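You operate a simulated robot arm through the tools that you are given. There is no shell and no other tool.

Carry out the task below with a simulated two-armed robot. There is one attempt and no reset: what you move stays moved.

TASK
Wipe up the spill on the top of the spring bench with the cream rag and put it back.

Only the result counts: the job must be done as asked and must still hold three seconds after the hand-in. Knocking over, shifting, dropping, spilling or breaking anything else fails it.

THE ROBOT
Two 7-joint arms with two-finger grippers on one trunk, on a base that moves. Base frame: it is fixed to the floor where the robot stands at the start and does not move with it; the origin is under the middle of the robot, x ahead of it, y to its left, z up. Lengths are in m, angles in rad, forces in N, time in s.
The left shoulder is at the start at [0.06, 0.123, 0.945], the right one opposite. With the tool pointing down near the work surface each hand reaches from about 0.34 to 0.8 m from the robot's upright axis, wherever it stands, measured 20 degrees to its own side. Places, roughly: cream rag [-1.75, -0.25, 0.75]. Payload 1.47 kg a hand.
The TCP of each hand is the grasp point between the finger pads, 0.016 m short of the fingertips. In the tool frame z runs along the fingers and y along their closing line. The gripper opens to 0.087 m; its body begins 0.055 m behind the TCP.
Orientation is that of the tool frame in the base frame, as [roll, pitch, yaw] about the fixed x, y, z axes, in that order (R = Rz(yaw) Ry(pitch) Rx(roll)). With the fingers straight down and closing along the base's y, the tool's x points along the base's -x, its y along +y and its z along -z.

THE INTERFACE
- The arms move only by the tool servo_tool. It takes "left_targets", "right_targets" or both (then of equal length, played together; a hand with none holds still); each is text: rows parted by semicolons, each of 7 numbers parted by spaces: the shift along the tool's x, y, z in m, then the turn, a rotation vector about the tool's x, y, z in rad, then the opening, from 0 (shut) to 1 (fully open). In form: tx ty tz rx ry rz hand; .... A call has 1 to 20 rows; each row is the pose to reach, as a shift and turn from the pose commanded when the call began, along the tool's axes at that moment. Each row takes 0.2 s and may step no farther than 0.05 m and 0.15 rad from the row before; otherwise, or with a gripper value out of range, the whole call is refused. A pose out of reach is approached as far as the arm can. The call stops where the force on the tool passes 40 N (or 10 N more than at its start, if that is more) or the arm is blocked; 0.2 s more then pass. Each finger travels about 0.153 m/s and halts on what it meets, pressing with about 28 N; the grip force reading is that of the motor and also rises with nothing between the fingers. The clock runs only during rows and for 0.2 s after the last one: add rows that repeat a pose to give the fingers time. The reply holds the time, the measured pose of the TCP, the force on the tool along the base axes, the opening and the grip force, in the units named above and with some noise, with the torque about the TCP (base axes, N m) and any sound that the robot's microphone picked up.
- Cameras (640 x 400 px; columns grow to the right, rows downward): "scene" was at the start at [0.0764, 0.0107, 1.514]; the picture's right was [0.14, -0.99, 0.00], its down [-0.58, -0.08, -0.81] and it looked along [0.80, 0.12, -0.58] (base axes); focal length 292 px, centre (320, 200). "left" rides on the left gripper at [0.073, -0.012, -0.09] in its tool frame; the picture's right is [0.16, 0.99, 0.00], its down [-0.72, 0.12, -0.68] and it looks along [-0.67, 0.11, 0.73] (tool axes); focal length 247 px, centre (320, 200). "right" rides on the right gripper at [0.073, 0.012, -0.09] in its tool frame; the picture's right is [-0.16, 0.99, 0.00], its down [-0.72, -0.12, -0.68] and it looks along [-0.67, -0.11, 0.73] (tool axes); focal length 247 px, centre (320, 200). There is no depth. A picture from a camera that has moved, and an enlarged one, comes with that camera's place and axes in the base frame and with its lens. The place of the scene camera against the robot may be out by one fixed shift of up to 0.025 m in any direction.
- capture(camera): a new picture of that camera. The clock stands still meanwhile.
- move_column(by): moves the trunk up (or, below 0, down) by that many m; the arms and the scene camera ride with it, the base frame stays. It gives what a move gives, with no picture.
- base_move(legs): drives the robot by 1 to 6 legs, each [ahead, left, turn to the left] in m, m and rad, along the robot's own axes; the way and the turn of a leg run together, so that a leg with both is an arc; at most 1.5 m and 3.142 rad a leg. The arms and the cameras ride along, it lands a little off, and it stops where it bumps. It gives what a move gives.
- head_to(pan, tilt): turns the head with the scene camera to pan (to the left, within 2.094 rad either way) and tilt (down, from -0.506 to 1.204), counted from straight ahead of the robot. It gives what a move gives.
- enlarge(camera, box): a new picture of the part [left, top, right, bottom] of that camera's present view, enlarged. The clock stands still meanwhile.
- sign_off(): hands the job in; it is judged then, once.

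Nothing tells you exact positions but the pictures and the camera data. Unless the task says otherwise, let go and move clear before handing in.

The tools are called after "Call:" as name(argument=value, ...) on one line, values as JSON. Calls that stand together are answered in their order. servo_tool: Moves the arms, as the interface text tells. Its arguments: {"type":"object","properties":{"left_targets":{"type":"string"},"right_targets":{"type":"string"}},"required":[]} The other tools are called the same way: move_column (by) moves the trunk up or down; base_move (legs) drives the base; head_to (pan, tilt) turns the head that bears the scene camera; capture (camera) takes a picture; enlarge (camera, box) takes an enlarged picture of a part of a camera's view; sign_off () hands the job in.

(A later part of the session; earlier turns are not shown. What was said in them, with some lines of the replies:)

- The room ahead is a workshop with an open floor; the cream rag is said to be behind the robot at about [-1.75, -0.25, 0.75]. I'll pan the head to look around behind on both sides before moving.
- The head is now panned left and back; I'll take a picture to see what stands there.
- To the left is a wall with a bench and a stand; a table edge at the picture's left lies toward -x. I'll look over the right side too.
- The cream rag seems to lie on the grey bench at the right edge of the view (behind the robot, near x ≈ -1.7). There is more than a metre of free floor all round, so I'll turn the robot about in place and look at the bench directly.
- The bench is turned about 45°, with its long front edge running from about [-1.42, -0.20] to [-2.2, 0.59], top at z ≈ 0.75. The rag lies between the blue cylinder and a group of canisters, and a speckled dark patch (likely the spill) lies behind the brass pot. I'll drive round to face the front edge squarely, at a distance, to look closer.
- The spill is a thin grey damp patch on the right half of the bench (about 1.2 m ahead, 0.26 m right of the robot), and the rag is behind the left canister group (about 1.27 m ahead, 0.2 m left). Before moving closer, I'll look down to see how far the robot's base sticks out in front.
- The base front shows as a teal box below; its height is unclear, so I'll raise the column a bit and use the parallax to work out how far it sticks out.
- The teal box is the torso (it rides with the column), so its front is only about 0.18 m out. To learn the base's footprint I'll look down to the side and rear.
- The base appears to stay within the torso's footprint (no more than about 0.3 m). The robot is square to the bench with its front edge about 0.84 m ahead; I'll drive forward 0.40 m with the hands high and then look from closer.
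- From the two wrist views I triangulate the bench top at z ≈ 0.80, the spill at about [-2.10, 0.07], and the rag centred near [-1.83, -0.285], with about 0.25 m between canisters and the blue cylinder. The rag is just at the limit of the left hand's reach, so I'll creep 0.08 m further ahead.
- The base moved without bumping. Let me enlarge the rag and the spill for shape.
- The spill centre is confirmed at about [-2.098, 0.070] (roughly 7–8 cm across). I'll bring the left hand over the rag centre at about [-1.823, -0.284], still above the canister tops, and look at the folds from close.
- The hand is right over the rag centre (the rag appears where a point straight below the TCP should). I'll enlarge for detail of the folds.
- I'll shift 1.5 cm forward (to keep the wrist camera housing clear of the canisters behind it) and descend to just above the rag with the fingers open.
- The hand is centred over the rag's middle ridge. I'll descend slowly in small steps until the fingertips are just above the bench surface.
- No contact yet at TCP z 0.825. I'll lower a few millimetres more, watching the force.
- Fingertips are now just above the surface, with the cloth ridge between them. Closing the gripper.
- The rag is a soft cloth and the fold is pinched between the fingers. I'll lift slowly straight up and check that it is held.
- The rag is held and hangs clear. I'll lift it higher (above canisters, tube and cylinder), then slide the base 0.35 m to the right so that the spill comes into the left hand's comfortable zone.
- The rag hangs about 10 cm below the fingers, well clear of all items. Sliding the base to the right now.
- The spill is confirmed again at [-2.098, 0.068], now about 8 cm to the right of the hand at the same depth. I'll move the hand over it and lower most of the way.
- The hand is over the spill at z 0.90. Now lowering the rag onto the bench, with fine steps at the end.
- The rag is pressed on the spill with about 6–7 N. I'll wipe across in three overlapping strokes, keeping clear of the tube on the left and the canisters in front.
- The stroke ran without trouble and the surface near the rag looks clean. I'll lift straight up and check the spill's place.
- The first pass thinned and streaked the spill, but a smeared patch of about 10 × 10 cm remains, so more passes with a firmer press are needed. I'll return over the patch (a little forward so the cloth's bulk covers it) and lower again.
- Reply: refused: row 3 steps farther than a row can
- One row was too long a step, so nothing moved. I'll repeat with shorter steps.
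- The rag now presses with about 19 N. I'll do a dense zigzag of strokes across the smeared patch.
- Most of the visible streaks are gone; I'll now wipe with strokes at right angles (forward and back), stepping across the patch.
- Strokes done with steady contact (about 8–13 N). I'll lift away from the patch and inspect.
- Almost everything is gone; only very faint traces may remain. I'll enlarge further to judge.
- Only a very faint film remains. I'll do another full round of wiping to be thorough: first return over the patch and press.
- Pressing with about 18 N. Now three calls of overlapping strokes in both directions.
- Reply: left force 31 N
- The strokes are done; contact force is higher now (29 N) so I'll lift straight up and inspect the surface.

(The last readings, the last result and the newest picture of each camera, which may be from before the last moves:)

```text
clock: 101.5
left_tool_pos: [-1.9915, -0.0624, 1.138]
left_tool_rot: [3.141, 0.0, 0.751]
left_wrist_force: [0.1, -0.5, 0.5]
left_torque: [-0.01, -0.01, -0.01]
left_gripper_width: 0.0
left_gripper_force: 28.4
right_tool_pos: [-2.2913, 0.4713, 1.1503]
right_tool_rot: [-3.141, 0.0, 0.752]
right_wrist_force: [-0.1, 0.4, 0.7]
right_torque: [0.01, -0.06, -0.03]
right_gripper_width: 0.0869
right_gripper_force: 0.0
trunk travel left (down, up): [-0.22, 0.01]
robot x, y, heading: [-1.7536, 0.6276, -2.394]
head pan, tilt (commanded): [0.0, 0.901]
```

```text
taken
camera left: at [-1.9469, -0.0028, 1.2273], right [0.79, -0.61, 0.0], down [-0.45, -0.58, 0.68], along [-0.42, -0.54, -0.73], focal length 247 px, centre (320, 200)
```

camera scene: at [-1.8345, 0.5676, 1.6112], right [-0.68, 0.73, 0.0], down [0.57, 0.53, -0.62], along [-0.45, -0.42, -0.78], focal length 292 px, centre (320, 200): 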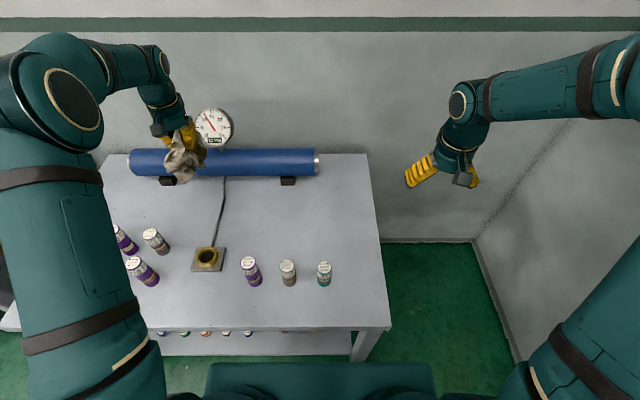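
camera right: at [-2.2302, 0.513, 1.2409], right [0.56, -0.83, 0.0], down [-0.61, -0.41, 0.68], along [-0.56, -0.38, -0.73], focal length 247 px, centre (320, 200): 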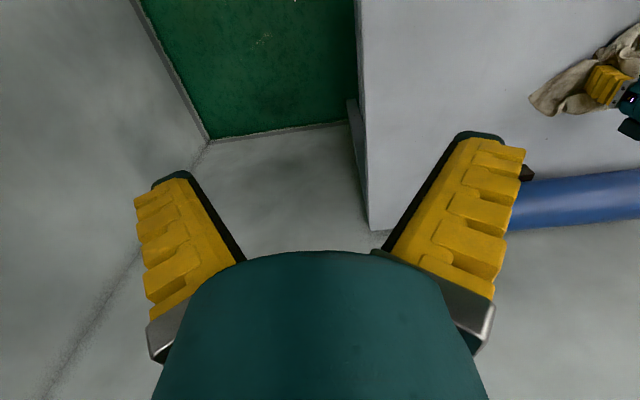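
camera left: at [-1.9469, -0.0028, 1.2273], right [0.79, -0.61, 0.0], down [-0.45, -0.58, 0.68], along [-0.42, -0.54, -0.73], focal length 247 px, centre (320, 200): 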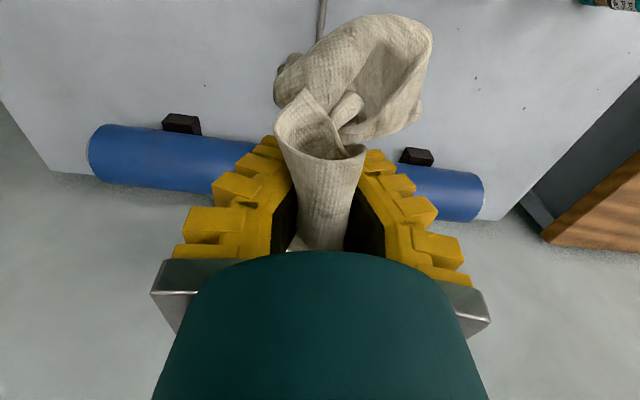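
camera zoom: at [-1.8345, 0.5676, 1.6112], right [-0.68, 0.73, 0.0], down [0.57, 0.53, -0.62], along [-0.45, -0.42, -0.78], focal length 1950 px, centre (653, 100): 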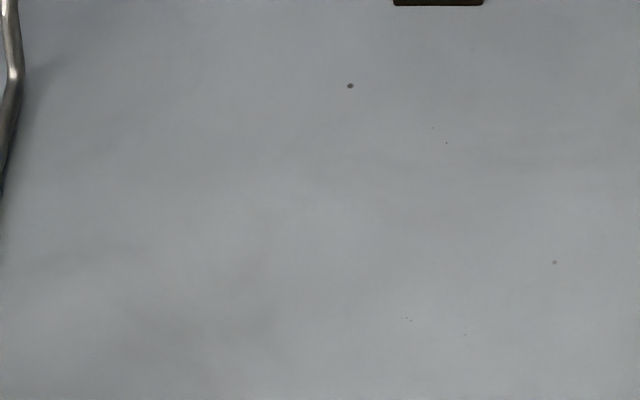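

The spill is gone from all views. Now I'll slide the base back 0.35 m to the left, carrying the rag high, to return it to its original spot near [-1.823, -0.284].

Call:
base_move(legs=[[0, 0.35, 0]])

Call:
capture(camera="scene")

Call:
capture(camera="left")

```text
clock: 105.0
left_tool_pos: [-1.7554, -0.3107, 1.1387]
left_tool_rot: [-3.141, 0.002, 0.756]
left_wrist_force: [-0.1, -0.8, -0.1]
left_torque: [-0.03, 0.02, 0.0]
left_gripper_width: 0.0001
left_gripper_force: 28.1
right_tool_pos: [-2.0576, 0.2208, 1.151]
right_tool_rot: [3.141, -0.001, 0.756]
right_wrist_force: [-0.1, 0.3, -0.1]
right_torque: [-0.02, 0.01, -0.04]
right_gripper_width: 0.0869
right_gripper_force: 0.1
trunk travel left (down, up): [-0.22, 0.01]
robot x, y, heading: [-1.5179, 0.3757, -2.389]
head pan, tilt (commanded): [0.0, 0.901]
```

```text
taken
camera scene: at [-1.6006, 0.319, 1.6112], right [-0.69, 0.73, 0.0], down [0.57, 0.54, -0.62], along [-0.45, -0.43, -0.78], focal length 292 px, centre (320, 200)
```

scene: 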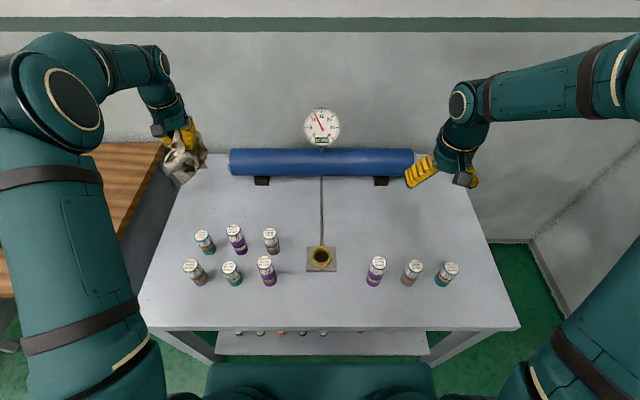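

```text
taken
camera left: at [-1.7106, -0.2519, 1.2271], right [0.79, -0.61, 0.0], down [-0.45, -0.58, 0.68], along [-0.42, -0.54, -0.73], focal length 247 px, centre (320, 200)
```

left: 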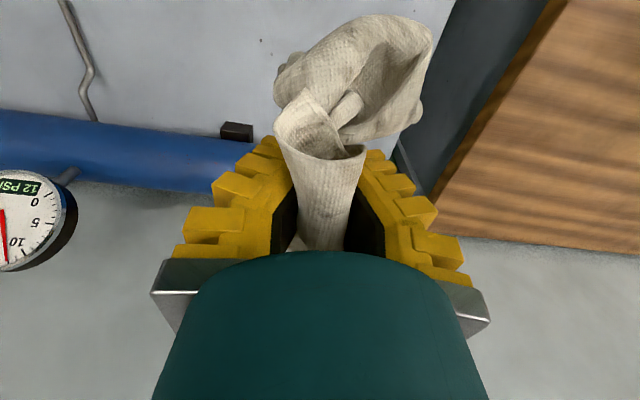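

The hand must move about 6 cm ahead and 9 cm to the right to be over the original spot. I'll do that at height, then lower to about z 0.90.

Call:
servo_tool(left_targets="-0.02 -0.03 0 0 0 0 0; -0.04 -0.058 0 0 0 0 0; -0.061 -0.086 0 0 0 0 0; -0.061 -0.086 0.04 0 0 0 0; -0.061 -0.086 0.08 0 0 0 0; -0.061 -0.086 0.12 0 0 0 0; -0.061 -0.086 0.16 0 0 0 0; -0.061 -0.086 0.2 0 0 0 0; -0.061 -0.086 0.23 0 0 0 0; -0.061 -0.086 0.23 0 0 0 0")

Call:
capture(camera="left")

Call:
enlarge(camera="scene", box=[160, 140, 320, 300])

```text
clock: 107.2
left_tool_pos: [-1.8594, -0.291, 0.9078]
left_tool_rot: [3.142, -0.001, 0.756]
left_wrist_force: [1.0, 0.0, -0.4]
left_torque: [0.02, 0.02, -0.01]
left_gripper_width: 0.0001
left_gripper_force: 28.2
right_tool_pos: [-2.0576, 0.2199, 1.1511]
right_tool_rot: [3.141, 0.0, 0.755]
right_wrist_force: [0.1, 0.7, 0.1]
right_torque: [0.02, -0.03, 0.0]
right_gripper_width: 0.0869
right_gripper_force: 0.1
trunk travel left (down, up): [-0.22, 0.01]
robot x, y, heading: [-1.5172, 0.3813, -2.388]
head pan, tilt (commanded): [0.0, 0.901]
```

```text
taken
camera left: at [-1.8151, -0.2333, 0.9972], right [0.79, -0.61, 0.0], down [-0.45, -0.58, 0.68], along [-0.42, -0.54, -0.73], focal length 247 px, centre (320, 200)
```

left: 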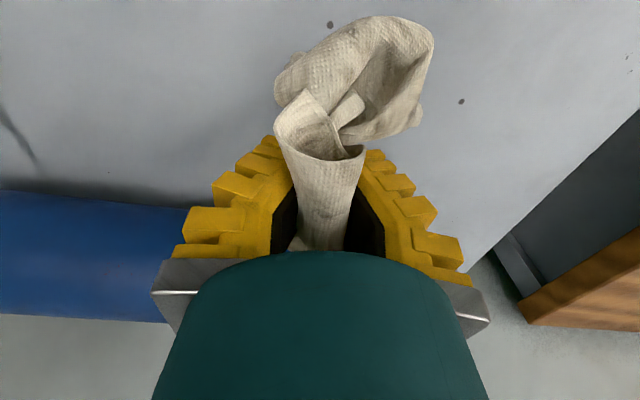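

```text
2.50 times, centred on (240, 220) of scene
camera zoom: at [-1.6007, 0.3195, 1.6113], right [-0.69, 0.73, 0.0], down [0.57, 0.54, -0.62], along [-0.45, -0.43, -0.78], focal length 731 px, centre (520, 150)
```

zoom: 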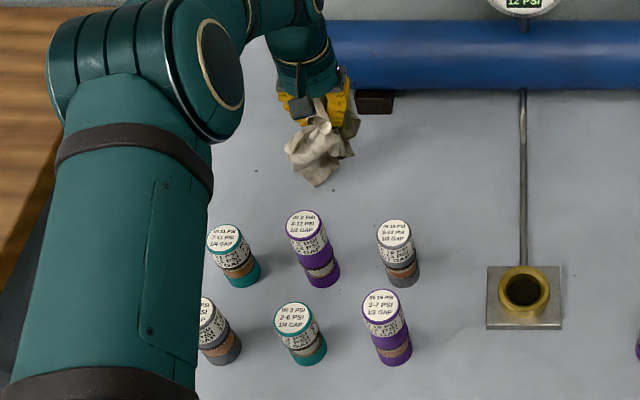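

The rag hangs over its original place, clear of the canisters and the block. I'll lower it to the bench.

Call:
servo_tool(left_targets="0 0 0.02 0 0 0 0; 0 0 0.04 0 0 0 0; 0 0 0.055 0 0 0 0; 0 0 0.067 0 0 0 0; 0 0 0.076 0 0 0 0; 0 0 0.083 0 0 0 0; 0 0 0.083 0 0 0 0")

Call:
capture(camera="left")

Call:
enlarge(camera="scene", box=[160, 140, 320, 300])

```text
clock: 108.8
left_tool_pos: [-1.8594, -0.2908, 0.8255]
left_tool_rot: [-3.142, -0.001, 0.756]
left_wrist_force: [-0.2, 0.3, 1.3]
left_torque: [0.01, -0.02, -0.03]
left_gripper_width: 0.0
left_gripper_force: 27.4
right_tool_pos: [-2.057, 0.2207, 1.1515]
right_tool_rot: [3.141, -0.001, 0.756]
right_wrist_force: [-0.1, 0.3, 0.0]
right_torque: [-0.03, -0.02, -0.01]
right_gripper_width: 0.087
right_gripper_force: 0.0
trunk travel left (down, up): [-0.22, 0.01]
robot x, y, heading: [-1.5212, 0.3807, -2.382]
head pan, tilt (commanded): [0.0, 0.901]
```

```text
taken
camera left: at [-1.8143, -0.2309, 0.9144], right [0.79, -0.61, 0.0], down [-0.45, -0.58, 0.68], along [-0.42, -0.54, -0.73], focal length 247 px, centre (320, 200)
```

left: 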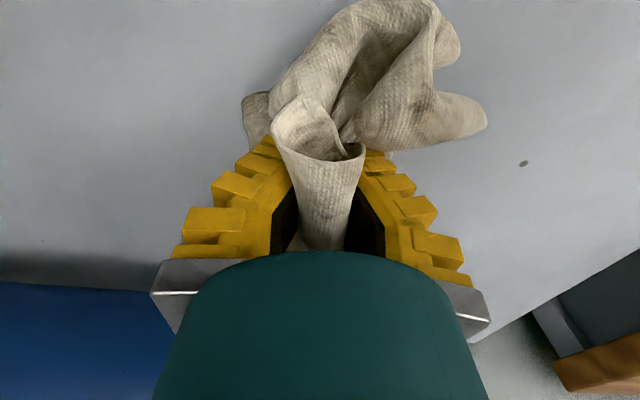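

```text
2.50 times, centred on (240, 220) of scene
camera zoom: at [-1.6007, 0.3194, 1.6113], right [-0.69, 0.73, 0.0], down [0.57, 0.54, -0.62], along [-0.45, -0.43, -0.78], focal length 731 px, centre (520, 150)
```

zoom: 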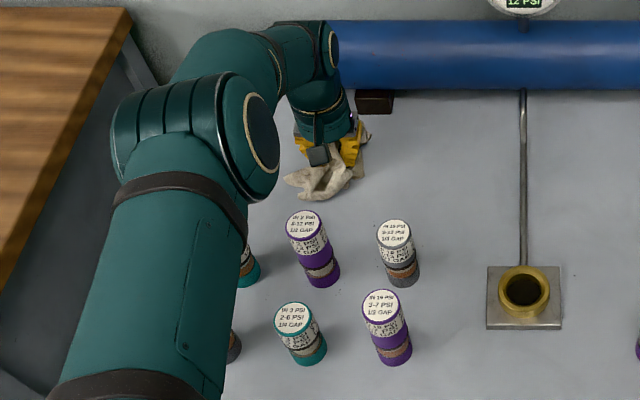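

The rag rests on the bench at its original place with light contact. Opening the fingers and waiting a moment for the cloth to settle.

Call:
servo_tool(left_targets="0 0 0 0 0 0 0.2; 0 0 0 0 0 0 0.4; 0 0 0 0 0 0 0.6; 0 0 0 0 0 0 0.8; 0 0 0 0 0 0 0.9; 0 0 0 0 0 0 0.9; 0 0 0 0 0 0 0.9")

Call:
capture(camera="left")

```text
clock: 110.5
left_tool_pos: [-1.8585, -0.2898, 0.8253]
left_tool_rot: [-3.141, 0.0, 0.756]
left_wrist_force: [-0.5, 0.2, 0.5]
left_torque: [-0.01, 0.0, -0.02]
left_gripper_width: 0.0803
left_gripper_force: 1.2
right_tool_pos: [-2.0574, 0.22, 1.1513]
right_tool_rot: [3.14, 0.0, 0.756]
right_wrist_force: [0.3, -0.5, -0.3]
right_torque: [-0.02, 0.01, 0.0]
right_gripper_width: 0.087
right_gripper_force: 0.1
trunk travel left (down, up): [-0.22, 0.01]
robot x, y, heading: [-1.518, 0.3811, -2.39]
head pan, tilt (commanded): [0.0, 0.901]
```

```text
taken
camera left: at [-1.8142, -0.2311, 0.9144], right [0.79, -0.61, 0.0], down [-0.45, -0.58, 0.68], along [-0.42, -0.54, -0.73], focal length 247 px, centre (320, 200)
```

left: 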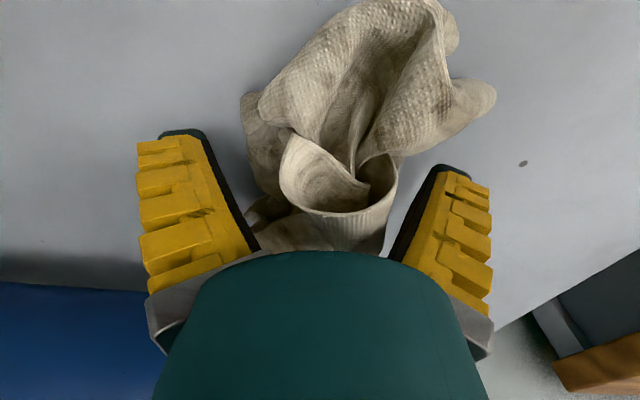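

The cloth is free between the open fingers. Lifting the hand straight up.

Call:
servo_tool(left_targets="0 0 -0.01 0 0 0 0.9; 0 0 -0.025 0 0 0 0.9; 0 0 -0.045 0 0 0 0.9; 0 0 -0.07 0 0 0 0.9; 0 0 -0.1 0 0 0 0.9; 0 0 -0.14 0 0 0 0.9; 0 0 -0.18 0 0 0 0.9; 0 0 -0.22 0 0 0 0.9; 0 0 -0.26 0 0 0 0.9; 0 0 -0.3 0 0 0 0.9; 0 0 -0.3 0 0 0 0.9")

Call:
capture(camera="left")

Call:
capture(camera="scene")

Call:
enlarge(camera="scene", box=[180, 160, 340, 260])

```text
clock: 112.8
left_tool_pos: [-1.8571, -0.2901, 1.1246]
left_tool_rot: [3.141, -0.001, 0.756]
left_wrist_force: [0.9, 0.1, -1.3]
left_torque: [0.05, 0.01, 0.0]
left_gripper_width: 0.0803
left_gripper_force: 1.1
right_tool_pos: [-2.058, 0.2207, 1.1516]
right_tool_rot: [3.141, -0.001, 0.757]
right_wrist_force: [-0.5, 0.0, 0.8]
right_torque: [0.04, 0.01, -0.06]
right_gripper_width: 0.087
right_gripper_force: 0.1
trunk travel left (down, up): [-0.22, 0.01]
robot x, y, heading: [-1.5167, 0.3791, -2.383]
head pan, tilt (commanded): [0.0, 0.901]
```

```text
taken
camera left: at [-1.8131, -0.2314, 1.2139], right [0.79, -0.61, 0.0], down [-0.45, -0.58, 0.68], along [-0.41, -0.54, -0.73], focal length 247 px, centre (320, 200)
```

left: 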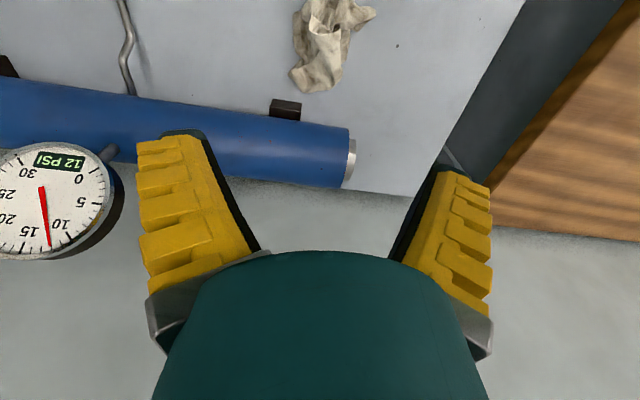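

```text
taken
camera scene: at [-1.6012, 0.3187, 1.6112], right [-0.69, 0.73, 0.0], down [0.57, 0.54, -0.62], along [-0.45, -0.43, -0.78], focal length 292 px, centre (320, 200)
```

scene: 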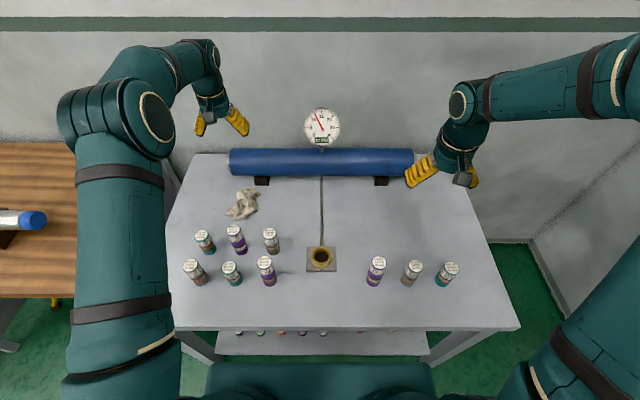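

```text
4.00 times, centred on (260, 210) of scene
camera zoom: at [-1.6012, 0.3187, 1.6112], right [-0.69, 0.73, 0.0], down [0.57, 0.54, -0.62], along [-0.45, -0.43, -0.78], focal length 1170 px, centre (560, 160)
```

zoom: 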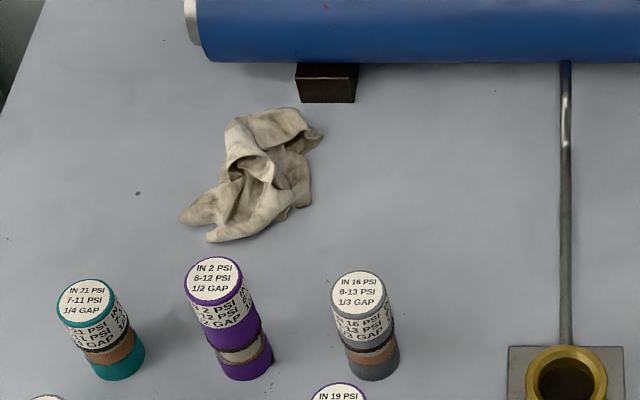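

The rag is back within about 1–2 cm of where it lay, and canisters, tube and cylinder look untouched. I'll back the robot off so that the hands are clear of the bench items and take a last look.

Call:
base_move(legs=[[-0.3, 0, 0]])

Call:
head_to(pan=0, tilt=0.7)

Call:
capture(camera="scene")

Call:
enlarge(camera="scene", box=[200, 120, 440, 270])

Call:
capture(camera="right")

Call:
capture(camera="left")

```text
clock: 114.9
left_tool_pos: [-1.6408, -0.085, 1.125]
left_tool_rot: [3.141, 0.0, 0.756]
left_wrist_force: [0.5, -0.1, -0.1]
left_torque: [0.0, 0.02, -0.01]
left_gripper_width: 0.0803
left_gripper_force: 0.9
right_tool_pos: [-1.8412, 0.425, 1.1521]
right_tool_rot: [-3.141, 0.0, 0.755]
right_wrist_force: [0.6, 0.2, 0.2]
right_torque: [-0.03, 0.03, 0.0]
right_gripper_width: 0.0868
right_gripper_force: 0.0
trunk travel left (down, up): [-0.22, 0.01]
robot x, y, heading: [-1.3006, 0.585, -2.391]
head pan, tilt (commanded): [0.0, 0.901]
```

```text
clock: 115.6
left_tool_pos: [-1.6412, -0.0855, 1.1244]
left_tool_rot: [3.141, 0.001, 0.755]
left_wrist_force: [0.2, 0.1, -0.1]
left_torque: [0.01, -0.01, 0.0]
left_gripper_width: 0.0803
left_gripper_force: 1.1
right_tool_pos: [-1.8411, 0.424, 1.1509]
right_tool_rot: [-3.141, 0.001, 0.756]
right_wrist_force: [-0.5, 0.4, -0.7]
right_torque: [0.0, -0.02, -0.02]
right_gripper_width: 0.087
right_gripper_force: 0.0
trunk travel left (down, up): [-0.22, 0.01]
robot x, y, heading: [-1.298, 0.5802, -2.388]
head pan, tilt (commanded): [0.0, 0.7]
```

```text
taken
camera scene: at [-1.391, 0.5168, 1.6273], right [-0.69, 0.73, 0.0], down [0.47, 0.44, -0.76], along [-0.56, -0.52, -0.64], focal length 292 px, centre (320, 200)
```

scene: 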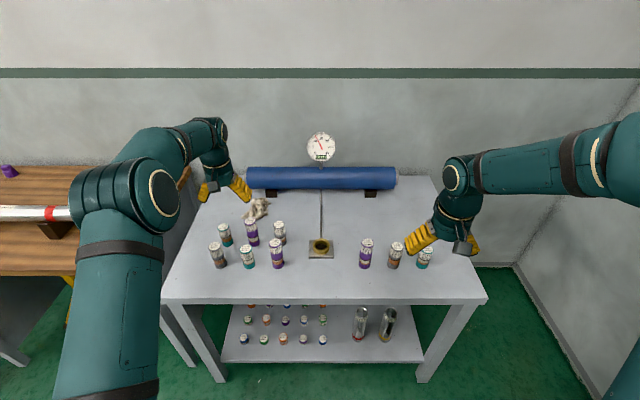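

```text
2.67 times, centred on (320, 195) of scene
camera zoom: at [-1.391, 0.5168, 1.6273], right [-0.69, 0.73, 0.0], down [0.47, 0.44, -0.76], along [-0.56, -0.52, -0.64], focal length 780 px, centre (320, 213)
```

zoom: 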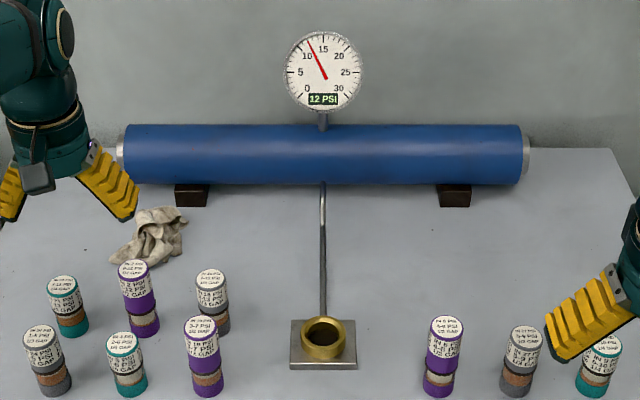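

```text
taken
camera right: at [-1.7805, 0.4668, 1.2405], right [0.56, -0.83, 0.0], down [-0.61, -0.41, 0.68], along [-0.56, -0.38, -0.73], focal length 247 px, centre (320, 200)
```

right: 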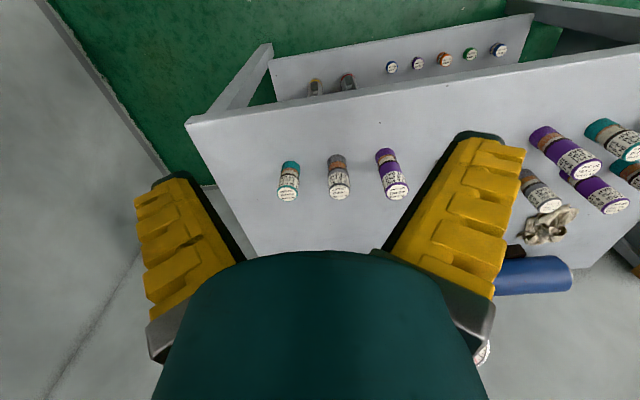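

```text
taken
camera left: at [-1.5963, -0.0269, 1.2136], right [0.79, -0.61, 0.0], down [-0.45, -0.58, 0.68], along [-0.41, -0.54, -0.73], focal length 247 px, centre (320, 200)
```

left: 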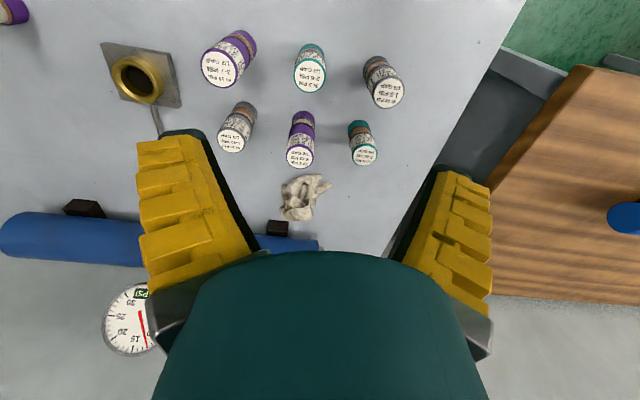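

The bench top is clean in all views and every canister stands where it was. The rag lies within about 2 cm of its original place, and both hands are clear of the bench. I'm handing in.

Call:
sign_off()

```text
The job is handed in.
```

I wiped up the spill on the spring bench with the cream rag, and put the rag back within about 2 cm of where it lay. I've handed the job in; no verdict came back.

- **Spill:** the first pass only smeared it, so I wiped it over twice more, pressing harder. After the last round the close-up views showed no trace of it.
- **Rag:** it lies between the canisters and the blue cylinder as before, but more bunched up than at the start.
- **Other items:** in the last pictures the canisters, brass pot, tube, gauge and cylinder looked unmoved. I let go of the rag, raised the hands above the bench items and backed the robot off 0.3 m before handing in.
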